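You operate a simulated robot arm through the tools that you are given. There is no shell and no other tool. Be economical: measure what you need, move in short steps, check, and stop when the job is done.

The job below is to be done with a simulated robot arm. You get a single attempt, and the scene is never put back.

TASK
Seal-test the wrapped stack under the bell jar and sort it by the result.
Fine: set it on the plate the display names; pump till it shows a result, open the vent before you lift the jar, put the jar back. Set down upright: bell jar.

It is judged by the outcome, as a careful person would: the job done as asked, and still so three seconds after it is handed in. It fails if anything else is knocked over, pushed out of place, dropped, spilled or broken. Lids that push on must go on centred and level and be pressed home; caps that screw on are set level and turned clockwise until they are tight.

THE ROBOT
A 6-joint arm with a two-finger parallel gripper, fixed in place. Base frame: the origin is at the foot of the arm, x ahead of it, y to its left, z up; the work surface is at about z = 90. Readings come in cm, degrees, newtons and seconds.
With the tool pointing down near the work surface it reaches from about 24 to 66 cm from the base axis. Its first joint turns from -66.0 to 66.0 degrees. Payload 2.9 kg.
The tool frame sits at the grasp point between the pads (the TCP): z along the fingers, y along the line on which they close. The tips reach 3 cm beyond it. The gripper opens to 11 cm. The fingers are 2 cm wide and 1 cm thick; the gripper's body (4.8 by 11.2 cm) begins 5.5 cm behind the TCP.
Orientation is told as [roll, pitch, yaw] about the base's x, y, z axes, in that order, counted from this pose: with the fingers straight down and closing along the base's y, the tool's x points along the base's -x, its y along +y and its z along -z.

THE INTERFACE
- The arm moves only by the tool play_rows. Its arguments are lists of equal length, an entry for each row: "linear": the shift along the tool's x, y, z in cm, a list of three; "rotation": the turn, a rotation vector about the tool's x, y, z in degrees, a list of three; "fingers": the closure, from 0 (fully open) to 1 (shut). In form: {"linear": [[dx, dy, dz], ...], "rotation": [[rx, ry, rz], ...], "fingers": [fingers, ...]}. A call has 1 to 10 rows; each row is the pose to reach, as a shift and turn from the pose commanded when the call began, along the tool's axes at that moment. A row lasts 0.2 s, in which the tool goes at most 5 cm and 8.6 degrees; a call with a longer step from one row to the next is refused whole, and so is a gripper value outside its range. Where a pose cannot be reached the arm comes as near as it can. A force on the tool above 40 N (or 10 N above the force at the start of the call, whichever is more), or a blocked arm, ends the call early, and 0.2 s more pass. The fingers move at their own pace (about 10.8 cm/s each) and stop on an object; they squeeze with about 35 N. The grip force told is the motor's: it shows also when the fingers shut on nothing. Time passes only in rows, and 0.2 s behind the last, so rows that repeat a pose let the fingers close. The reply holds the time, the measured pose of the TCP, the force on the tool along the base axes, the opening and the grip force, in the units named above and with some noise, with the torque about the TCP (base axes, N m) and any sound that the robot's microphone picked up.
- Cameras (640 x 400 px; columns grow to the right, rows downward): "scene" is fixed at [8.41, 43.41, 140]; the picture's right is [-0.71, -0.71, 0.00], its down [-0.29, 0.29, -0.91] and it looks along [0.64, -0.65, -0.41] (base axes); focal length 239 px, centre (320, 200). "wrist" rides on the gripper at [7.3, 1.7, -10.3] in the tool frame; the picture's right is [-0.23, 0.97, 0.00], its down [-0.76, -0.18, -0.62] and it looks along [-0.61, -0.14, 0.78] (tool axes); focal length 222 px, centre (320, 200). There is no depth. A picture from a camera that has moved, and an enlarged one, comes with that camera's place and axes in the base frame and with its lens.
- get_image(camera): a new picture of that camera. No time passes.
- zoom(camera, box): a new picture of the part [left, top, right, bottom] of that camera's present view, enlarged. No time passes.
- job_done(): hands the job in; it is judged then, once.

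Work in short steps. Places have to be worked out from the pictures, the camera data and where the tool is seen: move nearer, look again, correct. Check each grasp and each placing, and mend what went wrong. You have 120 turns and 68 pictures in all, those below and enlarged ones among them. Open the gripper and draw the arm clear of the work before you hand the job in, unless the task says otherwise; then end with one line.

The tools are called as a command line: name --argument value ..., lists and objects as JSON in quotes. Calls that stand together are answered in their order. play_rows: Moves the arm, as the interface text tells. Its arguments: {"type":"object","properties":{"linear":{"type":"array","items":{"type":"array","items":{"type":"number"}}},"rotation":{"type":"array","items":{"type":"array","items":{"type":"number"}}},"fingers":{"type":"array","items":{"type":"number"}}},"required":["linear","rotation","fingers"]} The other tools are called the same way: get_image (camera) takes a picture; zoom (camera, box) takes an enlarged picture of a part of a camera's view; job_done () hands the job in.

At the start:

```text
time_s: 0.0
tcp_pos: [29.63, -11.52, 134.02]
ee_rot: [0.0, 0.0, 0.0]
ft_force: [-0.2, 0.9, 0.0]
wrist_torque: [-0.01, -0.02, 0.02]
grip_width: 11.0
finger_force: 0.1
```

scene: 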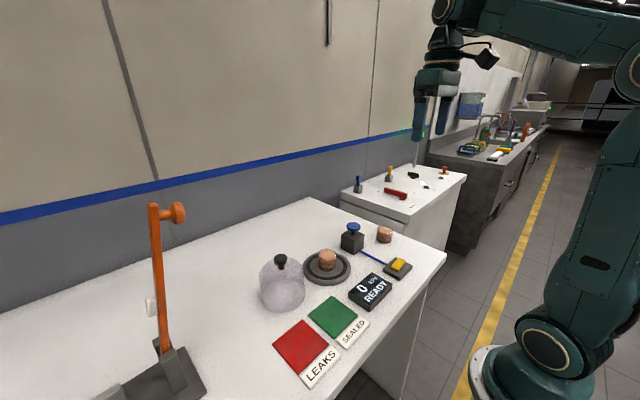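
wrist: 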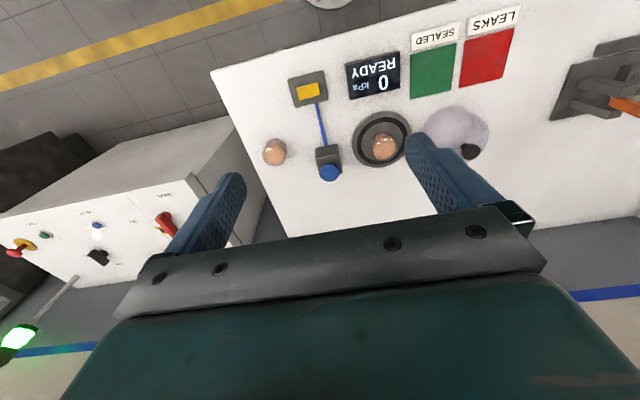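

The scene shows a pump plate with an item on it, a jar beside it, a yellow button, a blue-topped valve and a second item. I'll zoom in for details.

zoom --camera "scene" --box '[240, 200, 460, 340]'

zoom --camera "wrist" --box '[240, 10, 540, 200]'

```text
2.86 times, centred on (350, 270) of scene
camera zoom: at [8.41, 43.41, 140.0], right [-0.71, -0.71, 0.0], down [-0.29, 0.29, -0.91], along [0.64, -0.65, -0.41], focal length 682 px, centre (234, 0)
```

zoom: 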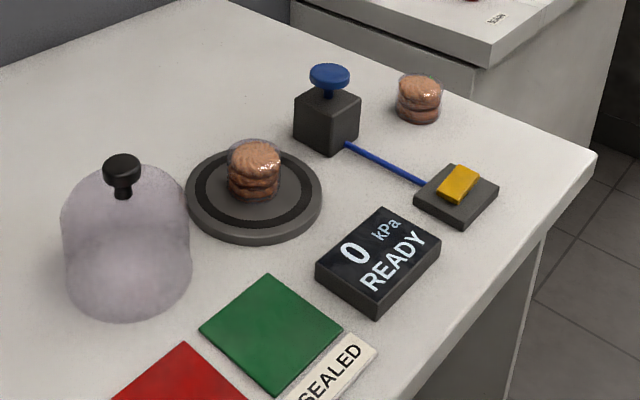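

```text
2.11 times, centred on (390, 105) of wrist
camera zoom: at [22.16, -9.95, 144.3], right [0.23, 0.97, 0.0], down [0.76, -0.18, 0.62], along [0.61, -0.14, -0.78], focal length 468 px, centre (173, 400)
```

zoom: 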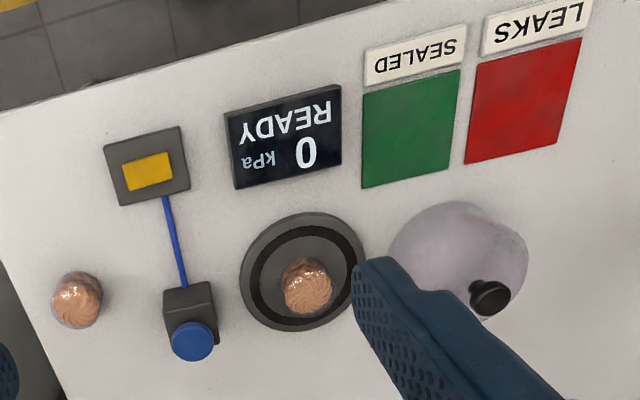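

Triangulating the knob of the jar from both views gives about (49.6, 15.6, 102.2). The pump plate is near (47.3, 0.6). I'll move above the jar for a closer look.

play_rows --linear '[[-2.5, 3.4, 2], [-5, 6.8, 4], [-7.5, 10.2, 6], [-10, 13.6, 8], [-12.5, 17, 10], [-15, 20.4, 12], [-17.5, 23.8, 14], [-20, 27.1, 16], [-20, 27.1, 16]]' --rotation '[[0, 0, 0], [0, 0, 0], [0, 0, 0], [0, 0, 0], [0, 0, 0], [0, 0, 0], [0, 0, 0], [0, 0, 0], [0, 0, 0]]' --fingers '[0, 0, 0, 0, 0, 0, 0, 0, 0]'

get_image --camera "wrist"

get_image --camera "scene"

```text
time_s: 2.0
tcp_pos: [49.56, 15.41, 117.73]
ee_rot: [0.0, -0.1, -0.1]
ft_force: [0.3, 0.1, 0.2]
wrist_torque: [-0.03, -0.04, 0.02]
grip_width: 11.01
finger_force: 0.0
```

```text
63 pictures are left
camera wrist: at [42.21, 17.06, 128.09], right [0.23, 0.97, 0.0], down [0.76, -0.18, 0.62], along [0.61, -0.14, -0.78], focal length 222 px, centre (320, 200)
```

wrist: 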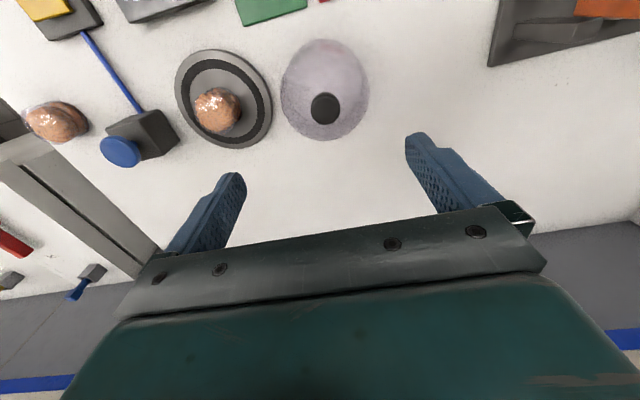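

```text
62 pictures are left
```

scene: 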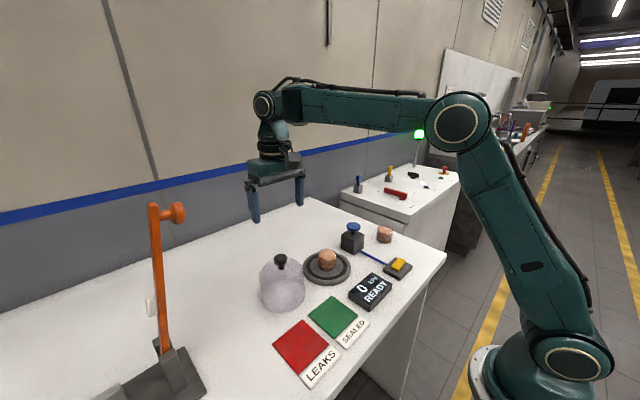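

The knob is at about (49.4, 16.0). I'll zoom for the knob's shape and size.

zoom --camera "wrist" --box '[160, 20, 400, 170]'

zoom --camera "scene" --box '[250, 235, 370, 315]'

```text
2.67 times, centred on (280, 95) of wrist
camera zoom: at [42.21, 17.06, 128.09], right [0.23, 0.97, 0.0], down [0.76, -0.18, 0.62], along [0.61, -0.14, -0.78], focal length 592 px, centre (427, 480)
```

zoom: 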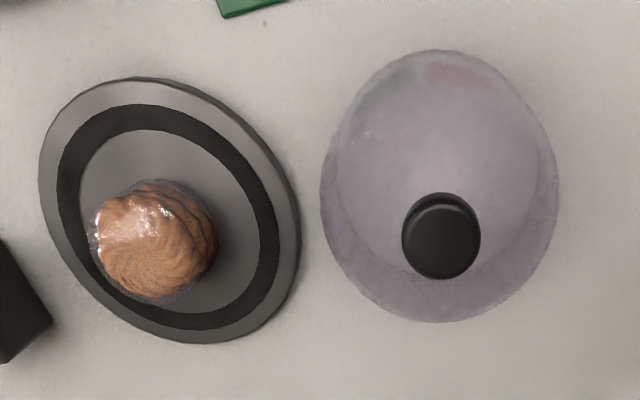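

```text
5.00 times, centred on (310, 275) of scene
camera zoom: at [8.41, 43.42, 140.0], right [-0.71, -0.71, 0.0], down [-0.29, 0.29, -0.91], along [0.64, -0.65, -0.41], focal length 1193 px, centre (370, -175)
```

zoom: 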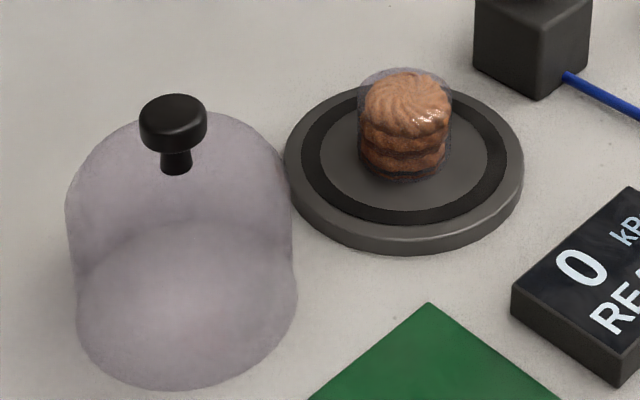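

The knob head is about 3.5 cm wide and spans z ≈ 101–103.2, with its stem down to about 99. I'll descend to z ≈ 106 and check alignment.

play_rows --linear '[[0.2, 0.5, 4], [0.2, 0.5, 8], [0.2, 0.5, 11.5], [0.2, 0.5, 11.5]]' --rotation '[[0, 0, 0], [0, 0, 0], [0, 0, 0], [0, 0, 0]]' --fingers '[0, 0, 0.2, 0.3]'

get_image --camera "wrist"

zoom --camera "scene" --box '[230, 200, 350, 320]'

```text
time_s: 3.0
tcp_pos: [49.49, 16.06, 106.25]
ee_rot: [0.0, 0.1, 0.0]
ft_force: [0.5, 0.4, -0.1]
wrist_torque: [0.0, 0.0, 0.01]
grip_width: 7.72
finger_force: 0.1
```

```text
59 pictures are left
camera wrist: at [42.06, 17.69, 116.65], right [0.23, 0.97, 0.0], down [0.76, -0.18, 0.62], along [0.61, -0.14, -0.78], focal length 222 px, centre (320, 200)
```

wrist: 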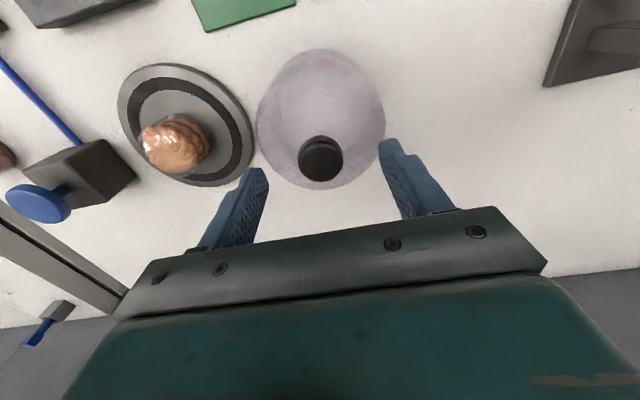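

```text
3.33 times, centred on (290, 260) of scene
camera zoom: at [8.41, 43.41, 140.0], right [-0.71, -0.71, 0.0], down [-0.29, 0.29, -0.91], along [0.64, -0.65, -0.41], focal length 796 px, centre (420, 0)
```

zoom: 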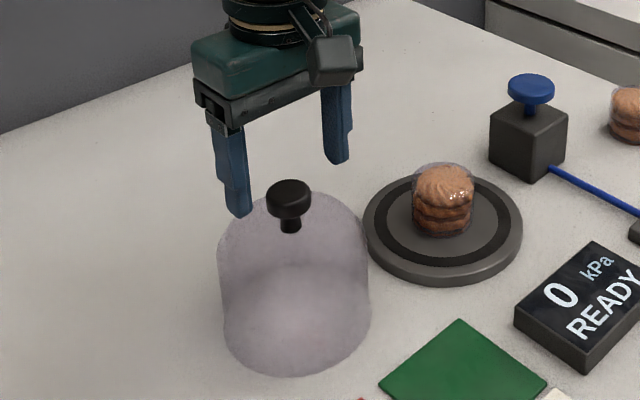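

Knob top sits near (48.8, 16.15, 103). I'll shift 0.6 cm back in x, go down to z≈102.2 and close.

play_rows --linear '[[0.6, 0.1, 2], [0.6, 0.1, 4.1], [0.6, 0.1, 4.1], [0.6, 0.1, 4.1], [0.6, 0.1, 4.1], [0.6, 0.1, 4.1]]' --rotation '[[0, 0, 0], [0, 0, 0], [0, 0, 0], [0, 0, 0], [0, 0, 0], [0, 0, 0]]' --fingers '[0.3, 0.3, 0.3, 0.6, 1, 1]'

zoom --camera "scene" --box '[230, 200, 350, 320]'

```text
time_s: 4.4
tcp_pos: [48.86, 16.22, 102.28]
ee_rot: [-0.1, 0.0, 0.0]
ft_force: [-0.7, -0.1, 0.5]
wrist_torque: [0.01, 0.0, -0.01]
grip_width: 3.24
finger_force: 34.4
```

```text
3.33 times, centred on (290, 260) of scene
camera zoom: at [8.41, 43.41, 140.0], right [-0.71, -0.71, 0.0], down [-0.29, 0.29, -0.91], along [0.64, -0.65, -0.41], focal length 796 px, centre (420, 0)
```

zoom: 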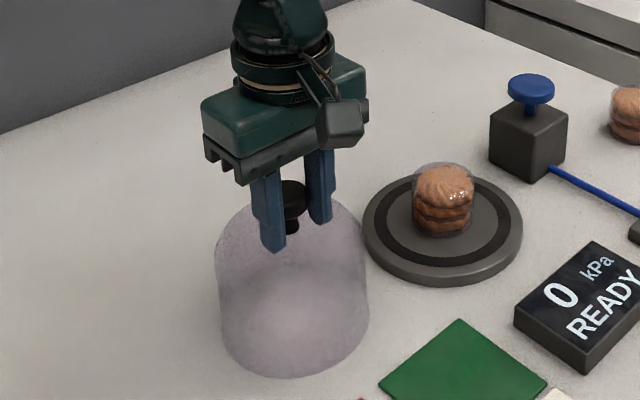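

Jar is gripped (3.24 cm). I'll lift it 14 cm and watch the load.

play_rows --linear '[[0, 0, -1], [0, 0, -3], [0, 0, -6], [0, 0, -9], [0, 0, -12], [0, 0, -14], [0, 0, -14]]' --rotation '[[0, 0, 0], [0, 0, 0], [0, 0, 0], [0, 0, 0], [0, 0, 0], [0, 0, 0], [0, 0, 0]]' --fingers '[1, 1, 1, 1, 1, 1, 1]'

get_image --camera "wrist"

get_image --camera "scene"

```text
time_s: 6.0
tcp_pos: [48.73, 16.2, 116.6]
ee_rot: [0.0, -0.1, 0.0]
ft_force: [1.0, -0.3, -2.6]
wrist_torque: [-0.02, 0.03, 0.02]
grip_width: 3.23
finger_force: 35.8
```

```text
56 pictures are left
camera wrist: at [41.41, 17.76, 126.74], right [0.23, 0.97, 0.0], down [0.76, -0.18, 0.62], along [0.61, -0.14, -0.78], focal length 222 px, centre (320, 200)
```

wrist: 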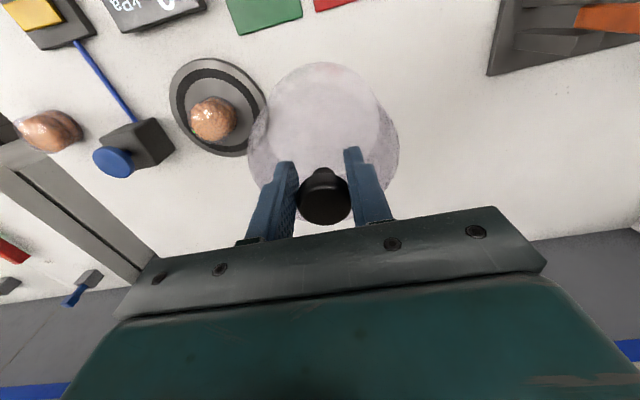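

```text
55 pictures are left
```

scene: 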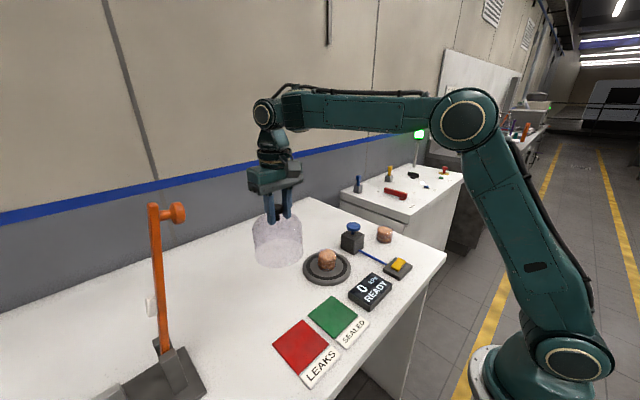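

Jar is held upright and light. I'll carry it over the plate, aiming at (47.8, 0.6).

play_rows --linear '[[0.2, -3, 0], [0.4, -6.5, 0], [0.6, -10, 0], [0.8, -13.3, 0], [0.9, -15, 0], [0.95, -15.6, 0], [0.95, -15.6, 0]]' --rotation '[[0, 0, 0], [0, 0, 0], [0, 0, 0], [0, 0, 0], [0, 0, 0], [0, 0, 0], [0, 0, 0]]' --fingers '[1, 1, 1, 1, 1, 1, 1]'

zoom --camera "wrist" --box '[200, 30, 440, 230]'

zoom --camera "scene" --box '[260, 200, 400, 300]'

```text
time_s: 7.6
tcp_pos: [47.79, 0.49, 116.41]
ee_rot: [0.0, 0.0, 0.0]
ft_force: [0.1, 0.2, -2.9]
wrist_torque: [-0.02, 0.08, 0.0]
grip_width: 3.23
finger_force: 35.2
```

```text
2.00 times, centred on (320, 130) of wrist
camera zoom: at [40.46, 2.17, 126.8], right [0.23, 0.97, 0.0], down [0.76, -0.18, 0.62], along [0.61, -0.14, -0.78], focal length 444 px, centre (320, 340)
```

zoom: 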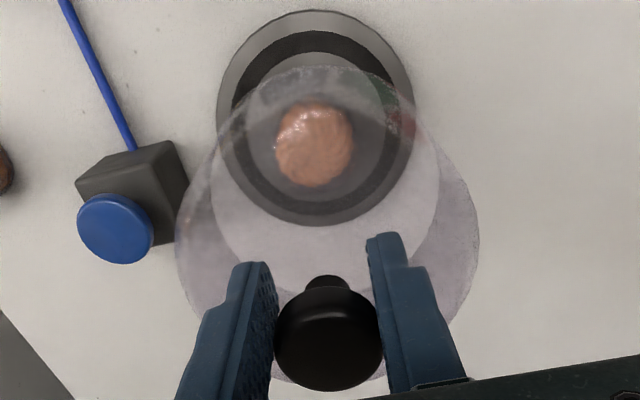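

```text
4.00 times, centred on (330, 250) of scene
camera zoom: at [8.41, 43.41, 139.99], right [-0.71, -0.71, 0.0], down [-0.29, 0.29, -0.91], along [0.64, -0.65, -0.41], focal length 955 px, centre (280, 0)
```

zoom: 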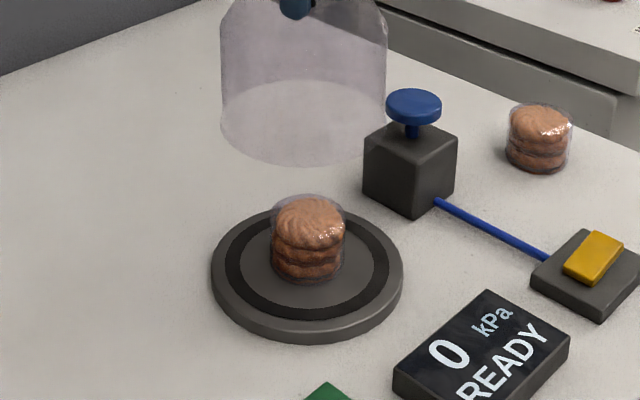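

Comparing rims, the plate centre is roughly 0.5 cm further in +x and 0.5 cm in −y from the jar's axis. I'll correct, lower until the rim is about 2 cm above the plate, and check again.

play_rows --linear '[[-0.5, -0.4, 0], [-0.5, -0.4, 3], [-0.5, -0.4, 6], [-0.5, -0.4, 8.5], [-0.5, -0.4, 10.7], [-0.5, -0.4, 10.7]]' --rotation '[[0, 0, 0], [0, 0, 0], [0, 0, 0], [0, 0, 0], [0, 0, 0], [0, 0, 0]]' --fingers '[1, 1, 1, 1, 1, 1]'

zoom --camera "wrist" --box '[200, 30, 440, 230]'

zoom --camera "scene" --box '[280, 225, 380, 295]'

```text
time_s: 9.0
tcp_pos: [48.44, 0.05, 105.66]
ee_rot: [-0.1, -0.1, 0.0]
ft_force: [-0.3, -0.8, -2.2]
wrist_torque: [-0.04, 0.02, -0.01]
grip_width: 3.24
finger_force: 35.1
```

```text
2.00 times, centred on (320, 130) of wrist
camera zoom: at [41.06, 1.61, 116.0], right [0.23, 0.97, 0.0], down [0.76, -0.18, 0.62], along [0.61, -0.14, -0.78], focal length 444 px, centre (320, 340)
```

zoom: 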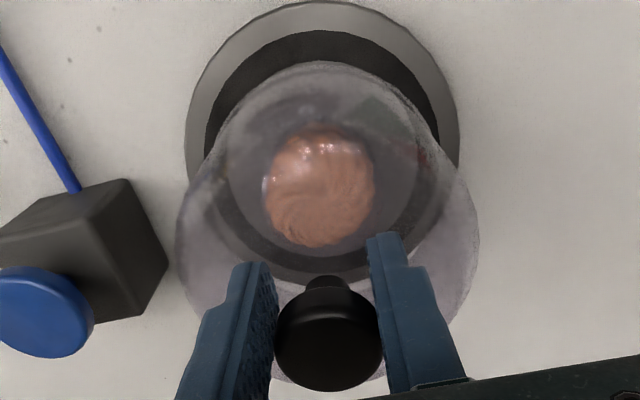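

```text
5.71 times, centred on (330, 260) of scene
camera zoom: at [8.41, 43.41, 139.99], right [-0.71, -0.71, 0.0], down [-0.29, 0.29, -0.91], along [0.64, -0.65, -0.41], focal length 1364 px, centre (263, -143)
```

zoom: 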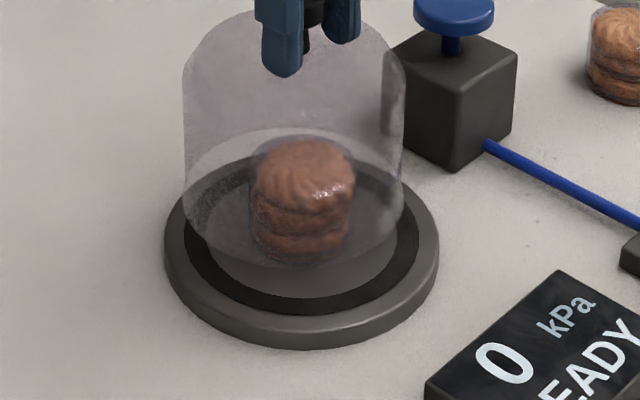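

The jar is about 0.45 cm to the left of the plate in the scene view, which is mostly +y. I'll shift y by −0.45 and lower a further 1.3 cm.

play_rows --linear '[[0.1, -0.45, 0.3], [0.1, -0.45, 1.3], [0.1, -0.45, 1.3]]' --rotation '[[0, 0, 0], [0, 0, 0], [0, 0, 0]]' --fingers '[1, 1, 1]'

zoom --camera "wrist" --box '[200, 20, 440, 180]'

zoom --camera "scene" --box '[285, 235, 365, 291]'

```text
time_s: 9.8
tcp_pos: [48.21, -0.27, 104.48]
ee_rot: [0.1, -0.1, 0.0]
ft_force: [0.1, 0.8, -2.2]
wrist_torque: [-0.01, 0.04, 0.0]
grip_width: 3.18
finger_force: 35.2
```

```text
2.50 times, centred on (320, 100) of wrist
camera zoom: at [40.83, 1.22, 114.7], right [0.23, 0.97, 0.0], down [0.76, -0.18, 0.62], along [0.61, -0.14, -0.78], focal length 555 px, centre (320, 450)
```

zoom: 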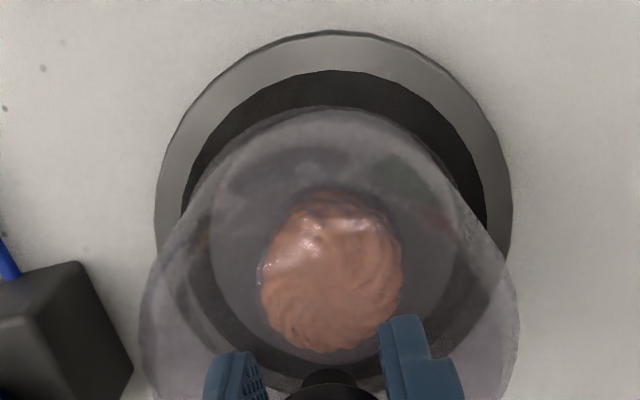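

```text
7.14 times, centred on (325, 263) of scene
camera zoom: at [8.41, 43.41, 139.99], right [-0.71, -0.71, 0.0], down [-0.29, 0.29, -0.91], along [0.64, -0.65, -0.41], focal length 1705 px, centre (284, -250)
```

zoom: 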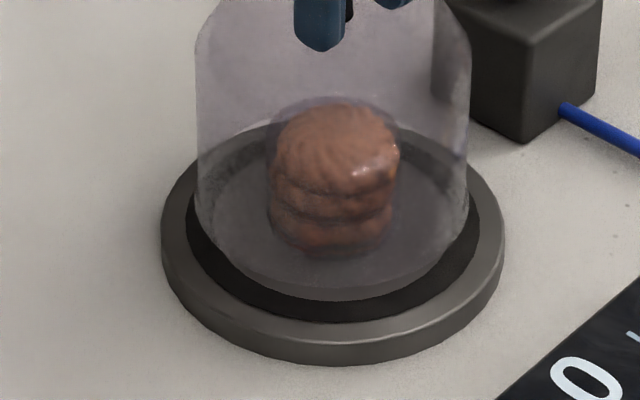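

Wrist-view rim margins say the jar is about 0.5 cm too far in +x relative to the gasket, and that both views agree with a shift of (−0.5, +0.4). I'll apply it and lower 0.4.

play_rows --linear '[[0.5, 0.4, 0], [0.5, 0.4, 0.4], [0.5, 0.4, 0.4]]' --rotation '[[0, 0, 0], [0, 0, 0], [0, 0, 0]]' --fingers '[1, 1, 1]'

zoom --camera "wrist" --box '[200, 20, 440, 180]'

zoom --camera "scene" --box '[285, 235, 365, 291]'

```text
time_s: 10.6
tcp_pos: [47.79, 0.08, 104.03]
ee_rot: [0.0, 0.0, 0.0]
ft_force: [0.2, -1.2, -1.5]
wrist_torque: [-0.02, 0.02, 0.04]
grip_width: 3.21
finger_force: 34.5
```

```text
2.50 times, centred on (320, 100) of wrist
camera zoom: at [40.35, 1.73, 114.28], right [0.23, 0.97, 0.0], down [0.76, -0.18, 0.62], along [0.61, -0.14, -0.78], focal length 555 px, centre (320, 450)
```

zoom: 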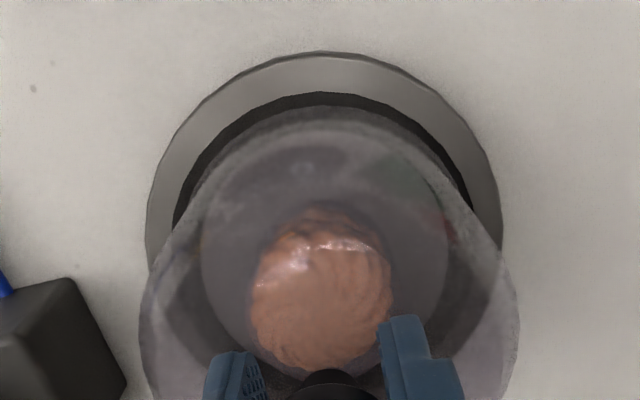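

```text
7.14 times, centred on (325, 263) of scene
camera zoom: at [8.41, 43.41, 139.99], right [-0.71, -0.71, 0.0], down [-0.29, 0.29, -0.91], along [0.64, -0.65, -0.41], focal length 1705 px, centre (284, -250)
```

zoom: 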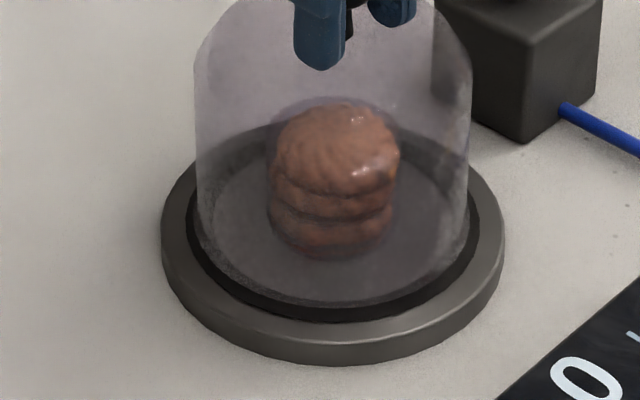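

Now well centred in both views. I'll lower in small steps until contact shows in the force.

play_rows --linear '[[0, -0.1, 0.15], [0, -0.1, 0.3], [0, -0.1, 0.45], [0, -0.1, 0.45]]' --rotation '[[0, 0, 0], [0, 0, 0], [0, 0, 0], [0, 0, 0]]' --fingers '[1, 1, 1, 1]'

```text
time_s: 11.6
tcp_pos: [47.72, -0.09, 103.68]
ee_rot: [0.1, 0.0, -0.1]
ft_force: [-0.7, -0.7, -1.6]
wrist_torque: [0.01, 0.03, -0.01]
grip_width: 3.22
finger_force: 35.0
```

Still carrying the weight; I'll continue down 0.6 in small steps.

play_rows --linear '[[0, 0, 0.15], [0, 0, 0.3], [0, 0, 0.3]]' --rotation '[[0, 0, 0], [0, 0, 0], [0, 0, 0]]' --fingers '[1, 1, 1]'

zoom --camera "scene" --box '[285, 235, 365, 291]'

```text
time_s: 12.4
tcp_pos: [47.79, -0.18, 103.46]
ee_rot: [0.1, -0.2, -0.1]
ft_force: [-6.1, -1.1, 16.1]
wrist_torque: [0.03, 0.34, 0.1]
grip_width: 3.2
finger_force: 34.5
```

```text
7.14 times, centred on (325, 263) of scene
camera zoom: at [8.36, 43.41, 140.0], right [-0.71, -0.71, 0.0], down [-0.29, 0.29, -0.91], along [0.65, -0.65, -0.41], focal length 1705 px, centre (284, -250)
```

zoom: 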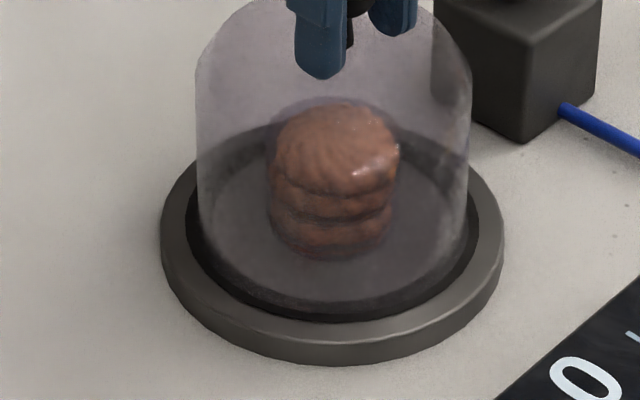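

Contact: 16 N, jar seated on the gasket and centred. Ease off, release, and rise.

play_rows --linear '[[0, 0, -0.15], [0, 0, -0.15], [0, 0, -0.15], [0, 0, -0.15], [0, 0, -3], [0, 0, -7], [0, 0, -11], [0, 0, -15], [0, 0, -15]]' --rotation '[[0, 0, 0], [0, 0, 0], [0, 0, 0], [0, 0, 0], [0, 0, 0], [0, 0, 0], [0, 0, 0], [0, 0, 0], [0, 0, 0]]' --fingers '[1, 0.4, 0.3, 0.3, 0.3, 0.3, 0.3, 0.3, 0.3]'

get_image --camera "wrist"

zoom --camera "scene" --box '[280, 200, 440, 312]'

```text
time_s: 14.4
tcp_pos: [47.64, -0.04, 118.65]
ee_rot: [0.0, 0.0, 0.0]
ft_force: [0.9, 0.4, 0.1]
wrist_torque: [0.0, -0.03, 0.03]
grip_width: 7.7
finger_force: 0.0
```

```text
45 pictures are left
camera wrist: at [40.29, 1.58, 128.89], right [0.23, 0.97, 0.0], down [0.76, -0.18, 0.62], along [0.61, -0.14, -0.78], focal length 222 px, centre (320, 200)
```

wrist: 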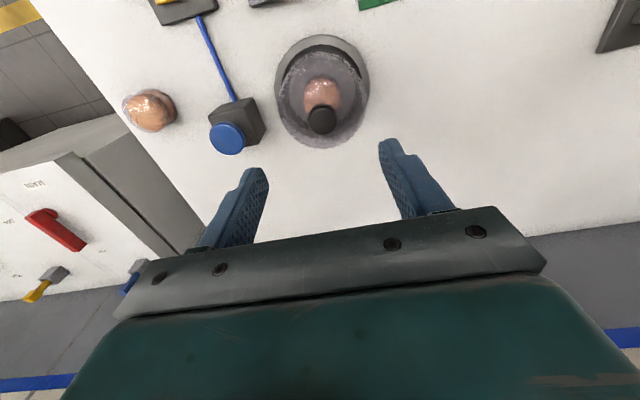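

```text
3.57 times, centred on (360, 256) of scene
camera zoom: at [8.41, 43.41, 140.0], right [-0.71, -0.71, 0.0], down [-0.29, 0.29, -0.91], along [0.64, -0.65, -0.41], focal length 852 px, centre (177, 0)
```

zoom: 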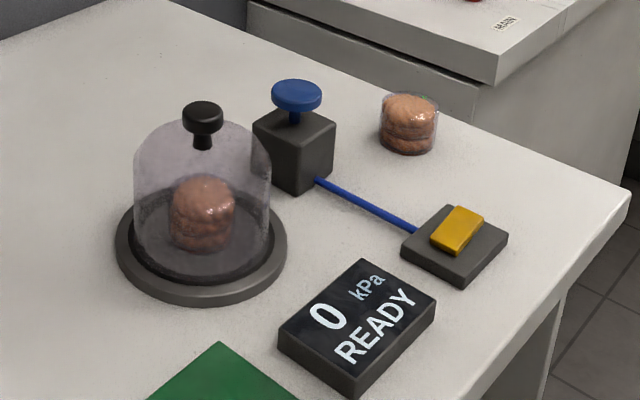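

Jar sits centred, display READY. The pump button is at about (32.6, −15). I'll go above it with fingers closed and look.

play_rows --linear '[[2.5, -2.5, 0], [5, -5, 0], [8, -8, 2], [11, -11, 5], [14, -14, 8], [15, -15, 12], [15, -15, 12]]' --rotation '[[0, 0, 0], [0, 0, 0], [0, 0, 0], [0, 0, 0], [0, 0, 0], [0, 0, 0], [0, 0, 0]]' --fingers '[1, 1, 1, 1, 1, 1, 1]'

get_image --camera "wrist"

zoom --camera "scene" --box '[340, 200, 440, 300]'

```text
refused: row 4 steps farther than a row can; nothing moved
```

```text
43 pictures are left
camera wrist: at [40.29, 1.58, 128.89], right [0.23, 0.97, 0.0], down [0.76, -0.18, 0.62], along [0.61, -0.14, -0.78], focal length 222 px, centre (320, 200)
```

wrist: 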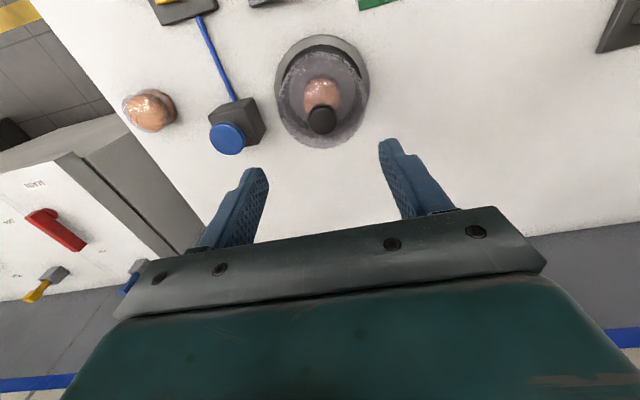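

```text
4.00 times, centred on (390, 250) of scene
camera zoom: at [8.41, 43.41, 140.0], right [-0.71, -0.71, 0.0], down [-0.29, 0.29, -0.91], along [0.64, -0.65, -0.41], focal length 955 px, centre (40, 0)
```

zoom: 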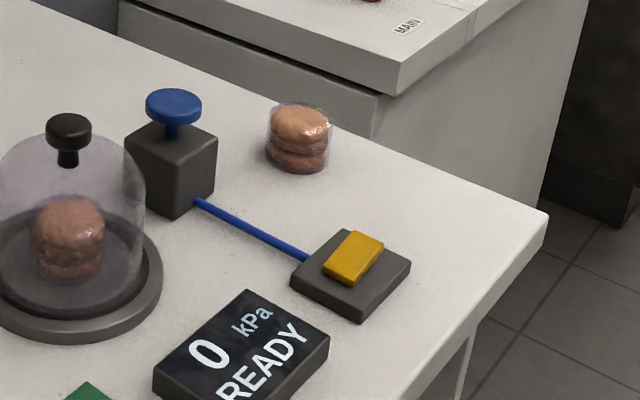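

A step was too long; I'll resend with smaller steps.

play_rows --linear '[[2.5, -2.5, 0], [5, -5, 0], [7.5, -7.5, 2], [10, -10, 4], [12.5, -12.5, 7], [14, -14, 10], [15, -15, 12], [15, -15, 12]]' --rotation '[[0, 0, 0], [0, 0, 0], [0, 0, 0], [0, 0, 0], [0, 0, 0], [0, 0, 0], [0, 0, 0], [0, 0, 0]]' --fingers '[1, 1, 1, 1, 1, 1, 1, 1]'

get_image --camera "wrist"

zoom --camera "scene" --box '[340, 200, 440, 300]'

```text
time_s: 16.2
tcp_pos: [32.7, -15.14, 106.21]
ee_rot: [0.0, -0.2, 0.0]
ft_force: [0.6, -0.3, -0.2]
wrist_torque: [0.0, 0.01, -0.02]
grip_width: 0.0
finger_force: 35.6
```

```text
41 pictures are left
camera wrist: at [25.38, -13.46, 116.6], right [0.23, 0.97, 0.0], down [0.76, -0.18, 0.62], along [0.61, -0.14, -0.78], focal length 222 px, centre (320, 200)
```

wrist: 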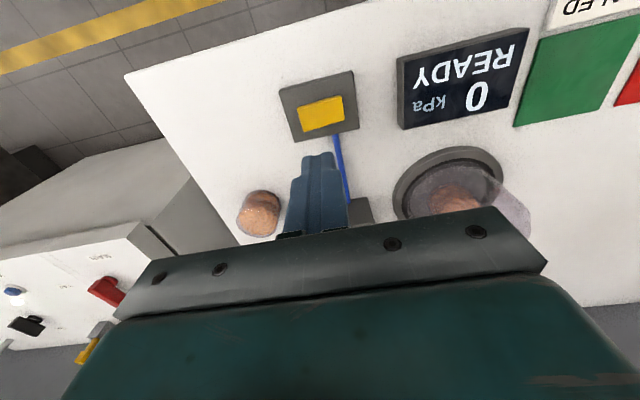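

```text
4.00 times, centred on (390, 250) of scene
camera zoom: at [8.41, 43.41, 140.0], right [-0.71, -0.71, 0.0], down [-0.29, 0.29, -0.91], along [0.64, -0.65, -0.41], focal length 955 px, centre (40, 0)
```

zoom: 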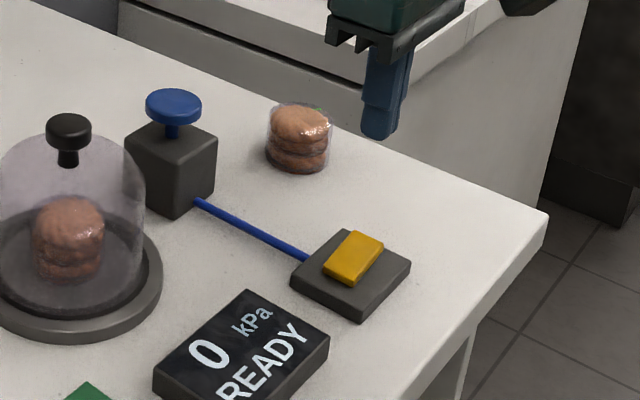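

The button is at (32.9, −15.0), right under the tool. I'll descend and press gently.

play_rows --linear '[[-0.1, 0.1, 3.5], [-0.1, 0.1, 7], [-0.1, 0.1, 9.5], [-0.1, 0.1, 10.3], [-0.1, 0.1, 10.8], [-0.1, 0.1, 11.2]]' --rotation '[[0, 0, 0], [0, 0, 0], [0, 0, 0], [0, 0, 0], [0, 0, 0], [0, 0, 0]]' --fingers '[1, 1, 1, 1, 1, 1]'

zoom --camera "scene" --box '[340, 200, 440, 300]'

```text
time_s: 17.5
tcp_pos: [32.79, -15.06, 95.77]
ee_rot: [-0.1, -0.2, -0.2]
ft_force: [-3.3, 1.2, 8.0]
wrist_torque: [0.07, 0.2, 0.02]
grip_width: 0.0
finger_force: 35.0
stopped in row 6: the force on the tool passed its limit at 54 N (the readings are from after the stop); the commanded pose is now the measured one
```

```text
4.00 times, centred on (390, 250) of scene
camera zoom: at [8.39, 43.42, 139.99], right [-0.71, -0.71, 0.0], down [-0.29, 0.29, -0.91], along [0.64, -0.65, -0.41], focal length 955 px, centre (40, 0)
```

zoom: 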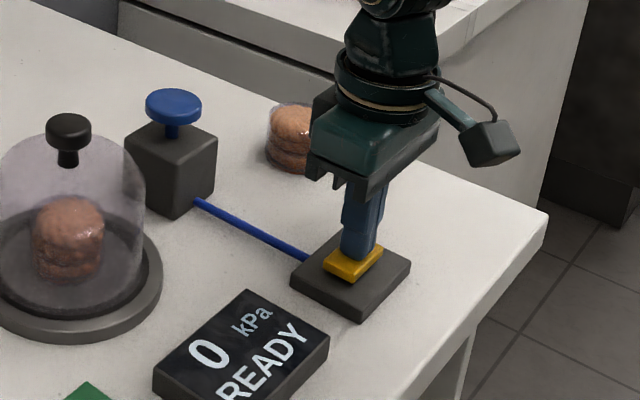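

Contact at z 95.77, display unchanged so far. I'll press a touch more and hold, then check the display.

play_rows --linear '[[0, 0, 0.1], [0, 0, 0.15], [0, 0, 0.15], [0, 0, 0.15], [0, 0, 0.15]]' --rotation '[[0, 0, 0], [0, 0, 0], [0, 0, 0], [0, 0, 0], [0, 0, 0]]' --fingers '[1, 1, 1, 1, 1]'

zoom --camera "scene" --box '[340, 200, 440, 300]'

```text
time_s: 18.3
tcp_pos: [32.71, -15.08, 95.77]
ee_rot: [0.0, -0.2, -0.1]
ft_force: [-5.0, 1.0, 7.2]
wrist_torque: [0.05, 0.2, 0.0]
grip_width: 0.0
finger_force: 35.1
stopped in row 3: the force on the tool passed its limit at 41 N (the readings are from after the stop); the commanded pose is now the measured one
```

```text
4.00 times, centred on (390, 250) of scene
camera zoom: at [8.39, 43.42, 139.99], right [-0.71, -0.71, 0.0], down [-0.29, 0.29, -0.91], along [0.64, -0.65, -0.41], focal length 955 px, centre (40, 0)
```

zoom: 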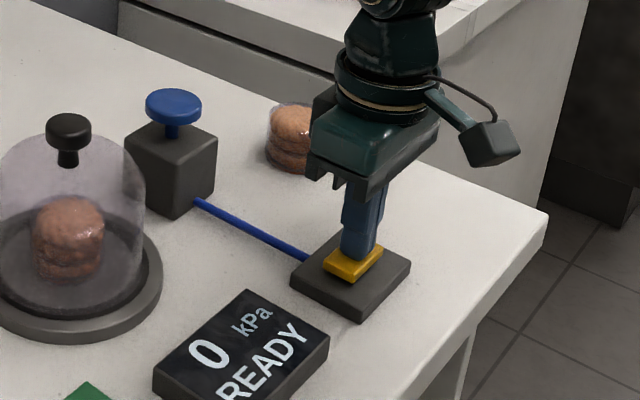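

I'll lift off and see how the button and display react.

play_rows --linear '[[0, 0, -1], [0, 0, -3], [3, 0, -6], [3, 0, -6]]' --rotation '[[0, 0, 0], [0, 0, 0], [0, 0, 0], [0, 0, 0]]' --fingers '[1, 1, 1, 1]'

zoom --camera "scene" --box '[340, 200, 440, 300]'

```text
time_s: 19.3
tcp_pos: [29.86, -15.17, 101.74]
ee_rot: [-0.1, -0.3, -0.1]
ft_force: [0.0, 0.8, 1.1]
wrist_torque: [0.0, 0.0, -0.04]
grip_width: 0.0
finger_force: 35.3
```

```text
4.00 times, centred on (390, 250) of scene
camera zoom: at [8.4, 43.41, 140.0], right [-0.71, -0.71, 0.0], down [-0.29, 0.29, -0.91], along [0.64, -0.65, -0.41], focal length 955 px, centre (40, 0)
```

zoom: 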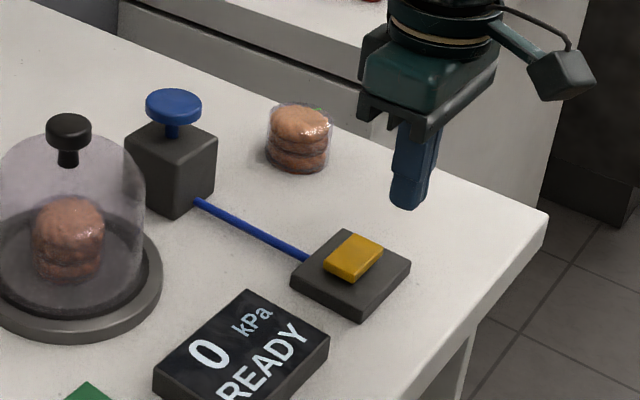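

zoom --camera "scene" --box '[375, 245, 425, 285]'

get_image --camera "wrist"

```text
10.00 times, centred on (400, 265) of scene
camera zoom: at [8.4, 43.41, 140.0], right [-0.71, -0.71, 0.0], down [-0.29, 0.29, -0.91], along [0.64, -0.65, -0.41], focal length 2386 px, centre (-480, -450)
```

zoom: 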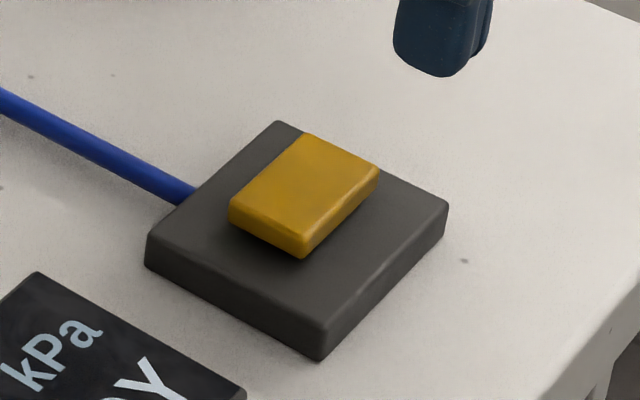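

```text
35 pictures are left
camera wrist: at [22.46, -13.48, 112.03], right [0.23, 0.97, 0.0], down [0.76, -0.18, 0.63], along [0.61, -0.14, -0.78], focal length 222 px, centre (320, 200)
```

wrist: 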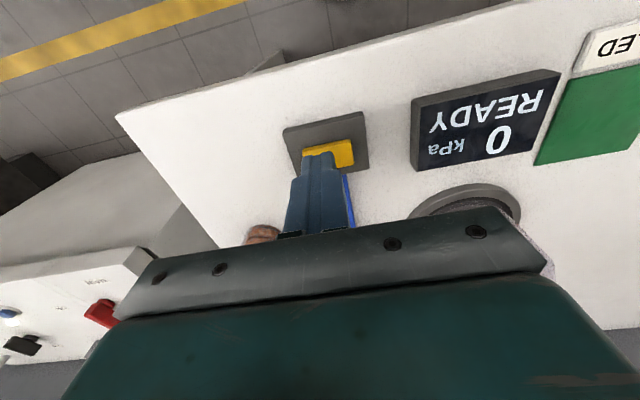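

I'll wait a moment over the button to see if it springs back.

play_rows --linear '[[-0.5, 0, 0], [-1, 0, 0], [-2, 0, 0], [-3, 0, 0], [-3, 0, 0]]' --rotation '[[0, 0, 0], [0, 0, 0], [0, 0, 0], [0, 0, 0], [0, 0, 0]]' --fingers '[1, 1, 1, 1, 1]'

zoom --camera "scene" --box '[375, 245, 425, 285]'

```text
time_s: 20.5
tcp_pos: [32.92, -15.1, 101.67]
ee_rot: [-0.1, -0.3, -0.1]
ft_force: [0.8, 0.5, 1.3]
wrist_torque: [0.05, 0.01, -0.02]
grip_width: 0.04
finger_force: 35.1
```

```text
10.00 times, centred on (400, 265) of scene
camera zoom: at [8.41, 43.41, 140.0], right [-0.71, -0.71, 0.0], down [-0.29, 0.29, -0.91], along [0.64, -0.65, -0.41], focal length 2386 px, centre (-480, -450)
```

zoom: 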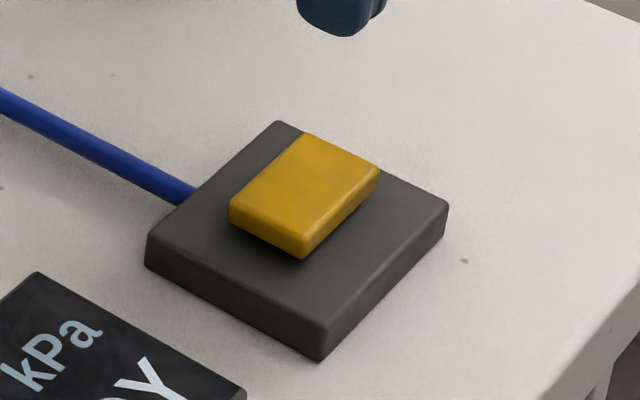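

The button stays slightly lower than at first. I'll press again slowly to feel where contact and travel are.

play_rows --linear '[[0, 0, 3], [0, 0, 5], [0, 0, 5.5], [0, 0, 5.7]]' --rotation '[[0, 0, 0], [0, 0, 0], [0, 0, 0], [0, 0, 0]]' --fingers '[1, 1, 1, 1]'

play_rows --linear '[[0, 0, 0.15], [0, 0, 0.15]]' --rotation '[[0, 0, 0], [0, 0, 0]]' --fingers '[1, 1]'

play_rows --linear '[[0, 0, 0.1], [0, 0, 0.1]]' --rotation '[[0, 0, 0], [0, 0, 0]]' --fingers '[1, 1]'

zoom --camera "scene" --box '[320, 215, 420, 315]'

```text
time_s: 21.5
tcp_pos: [33.0, -15.19, 95.97]
ee_rot: [-0.2, -0.3, -0.1]
ft_force: [-0.2, -0.5, -0.6]
wrist_torque: [0.04, -0.01, 0.04]
grip_width: 0.0
finger_force: 34.9
```

```text
time_s: 22.1
tcp_pos: [32.88, -15.12, 95.75]
ee_rot: [0.0, -0.3, 0.0]
ft_force: [0.3, 0.7, 0.8]
wrist_torque: [0.0, -0.02, 0.0]
grip_width: 0.03
finger_force: 34.9
```

```text
time_s: 22.7
tcp_pos: [32.85, -15.03, 95.77]
ee_rot: [-0.1, -0.3, 0.0]
ft_force: [0.4, -0.1, -0.2]
wrist_torque: [-0.01, -0.01, -0.01]
grip_width: 0.0
finger_force: 35.0
```

```text
4.00 times, centred on (370, 265) of scene
camera zoom: at [8.41, 43.41, 140.0], right [-0.71, -0.71, 0.0], down [-0.29, 0.29, -0.91], along [0.64, -0.65, -0.41], focal length 955 px, centre (120, -60)
```

zoom: 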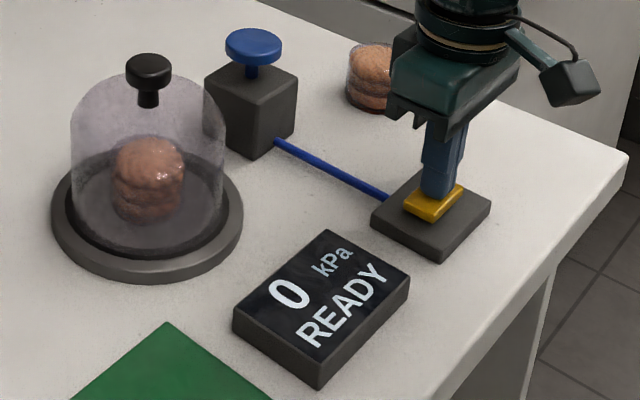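

No force yet at 95.77. I'll continue down in small steps.

play_rows --linear '[[0, 0, 0.1], [0, 0, 0.2], [0, 0, 0.25]]' --rotation '[[0, 0, 0], [0, 0, 0], [0, 0, 0]]' --fingers '[1, 1, 1]'

play_rows --linear '[[0, 0, 0.1], [0, 0, 0.1], [0, 0, 0.1]]' --rotation '[[0, 0, 0], [0, 0, 0], [0, 0, 0]]' --fingers '[1, 1, 1]'

zoom --camera "scene" --box '[340, 230, 420, 310]'

```text
time_s: 23.4
tcp_pos: [32.95, -15.18, 95.67]
ee_rot: [-0.2, -0.4, 0.0]
ft_force: [-4.8, 0.6, 6.3]
wrist_torque: [0.06, 0.19, 0.04]
grip_width: 0.01
finger_force: 35.2
stopped in row 3: the force on the tool passed its limit at 42 N (the readings are from after the stop); the commanded pose is now the measured one
```

```text
time_s: 24.4
tcp_pos: [32.96, -15.13, 95.76]
ee_rot: [-0.2, -0.5, -0.1]
ft_force: [-3.7, 1.3, 6.9]
wrist_torque: [0.05, 0.19, 0.02]
grip_width: 0.0
finger_force: 35.1
stopped in row 3: the force on the tool passed its limit at 41 N (the readings are from after the stop); the commanded pose is now the measured one
```

```text
5.00 times, centred on (380, 270) of scene
camera zoom: at [8.39, 43.42, 139.99], right [-0.71, -0.71, 0.0], down [-0.29, 0.29, -0.91], along [0.64, -0.65, -0.41], focal length 1193 px, centre (20, -150)
```

zoom: 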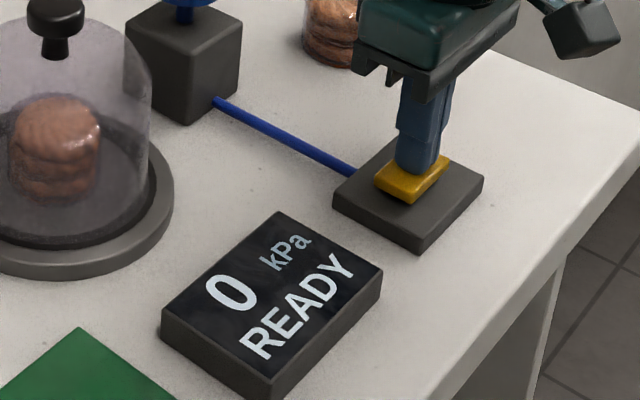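

The button is at a hard stop here and the display is unchanged. I'll rise and look at it close up from the wrist.

play_rows --linear '[[0, 0, -2], [0, 0, -5], [-1.5, 0, -7], [-3, 0, -8], [-3, 0, -8]]' --rotation '[[0, 0, 0], [0, 0, 0], [0, 0, 0], [0, 0, 0], [0, 0, 0]]' --fingers '[1, 1, 1, 1, 1]'

zoom --camera "wrist" --box '[250, 30, 410, 150]'

zoom --camera "scene" --box '[375, 245, 425, 285]'

```text
time_s: 25.6
tcp_pos: [35.94, -14.98, 103.83]
ee_rot: [-0.2, -0.5, -0.2]
ft_force: [0.6, -0.5, -0.1]
wrist_torque: [0.02, -0.02, 0.02]
grip_width: 0.0
finger_force: 35.2
```

```text
3.33 times, centred on (330, 90) of wrist
camera zoom: at [28.47, -13.41, 114.02], right [0.23, 0.97, 0.0], down [0.76, -0.18, 0.63], along [0.61, -0.15, -0.78], focal length 740 px, centre (287, 567)
```

zoom: 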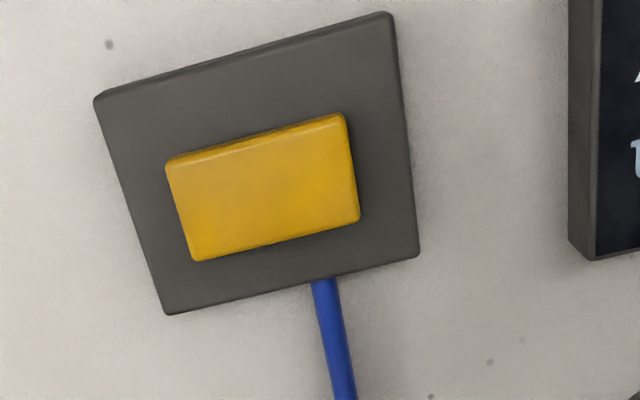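

```text
10.00 times, centred on (400, 265) of scene
camera zoom: at [8.41, 43.41, 140.0], right [-0.71, -0.71, 0.0], down [-0.29, 0.29, -0.91], along [0.64, -0.65, -0.41], focal length 2386 px, centre (-480, -450)
```

zoom: 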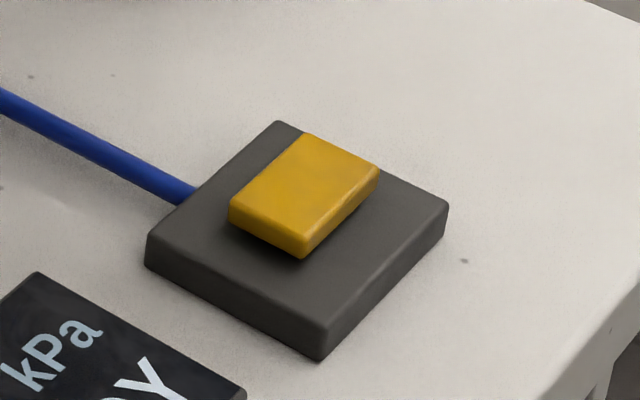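

Button lies flat now. Before acting I'll look closely at the vent knob and the labelled controls on the neighbouring bench.

zoom --camera "scene" --box '[330, 150, 480, 244]'

zoom --camera "scene" --box '[330, 215, 380, 265]'

```text
4.26 times, centred on (405, 197) of scene
camera zoom: at [8.41, 43.41, 140.0], right [-0.71, -0.71, 0.0], down [-0.29, 0.29, -0.91], along [0.64, -0.65, -0.41], focal length 1016 px, centre (-42, 213)
```

zoom: 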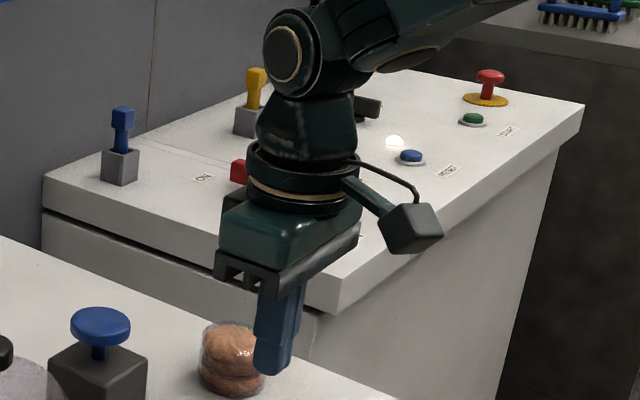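

```text
8.00 times, centred on (355, 240) of scene
camera zoom: at [8.41, 43.41, 140.0], right [-0.71, -0.71, 0.0], down [-0.29, 0.29, -0.91], along [0.64, -0.65, -0.41], focal length 1909 px, centre (40, -120)
```

zoom: 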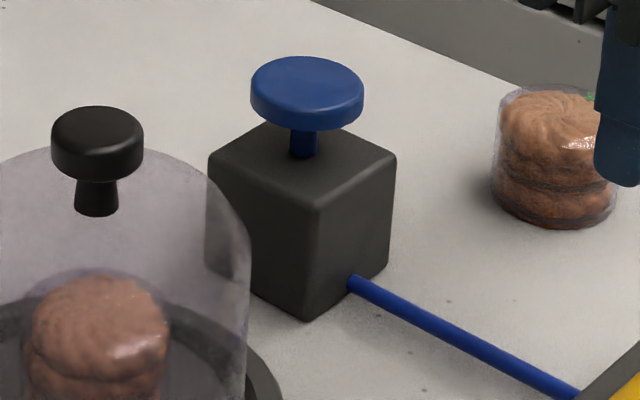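

Blue mushroom on a block looks like a hand-pump plunger, and the yellow rocker is likely the vent. The plunger head is at about (50.1, −14.3, 98.3). I'll move above it.

play_rows --linear '[[0, 0, -4], [-3, 0.1, -7], [-7, 0.3, -7], [-11, 0.5, -7], [-14, 0.6, -7], [-14, 0.6, -7]]' --rotation '[[0, 0, 0], [0, 0, 0], [0, 0, 0], [0, 0, 0], [0, 0, 0], [0, 0, 0]]' --fingers '[1, 1, 1, 1, 1, 1]'

get_image --camera "wrist"

zoom --camera "scene" --box '[310, 190, 430, 270]'

```text
time_s: 27.0
tcp_pos: [49.72, -14.71, 110.91]
ee_rot: [-0.2, -0.4, 0.0]
ft_force: [0.1, 0.9, 0.5]
wrist_torque: [-0.01, -0.04, -0.03]
grip_width: 0.0
finger_force: 35.0
```

```text
27 pictures are left
camera wrist: at [42.33, -12.95, 121.16], right [0.23, 0.97, 0.0], down [0.76, -0.18, 0.63], along [0.61, -0.15, -0.78], focal length 222 px, centre (320, 200)
```

wrist: 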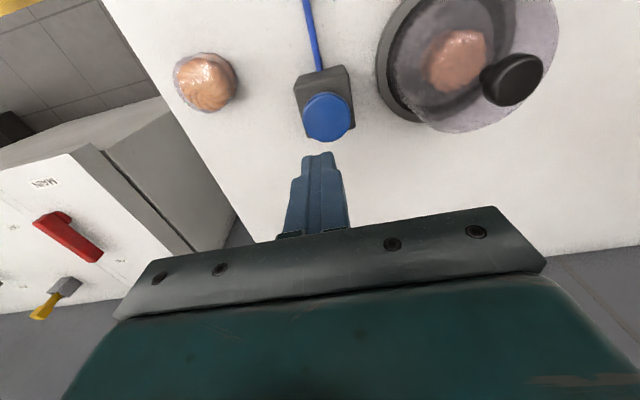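

```text
5.00 times, centred on (370, 230) of scene
camera zoom: at [8.41, 43.41, 140.0], right [-0.71, -0.71, 0.0], down [-0.29, 0.29, -0.91], along [0.64, -0.65, -0.41], focal length 1193 px, centre (70, 50)
```

zoom: 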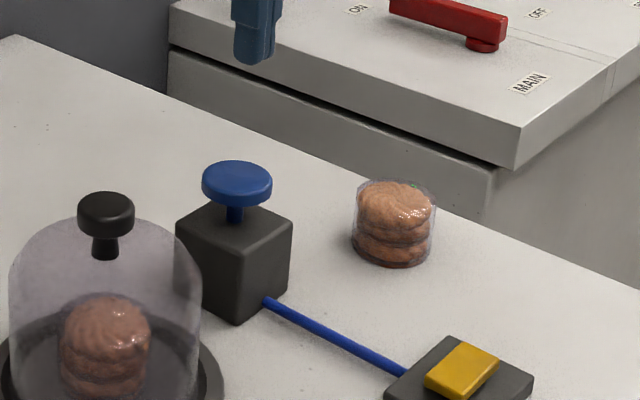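

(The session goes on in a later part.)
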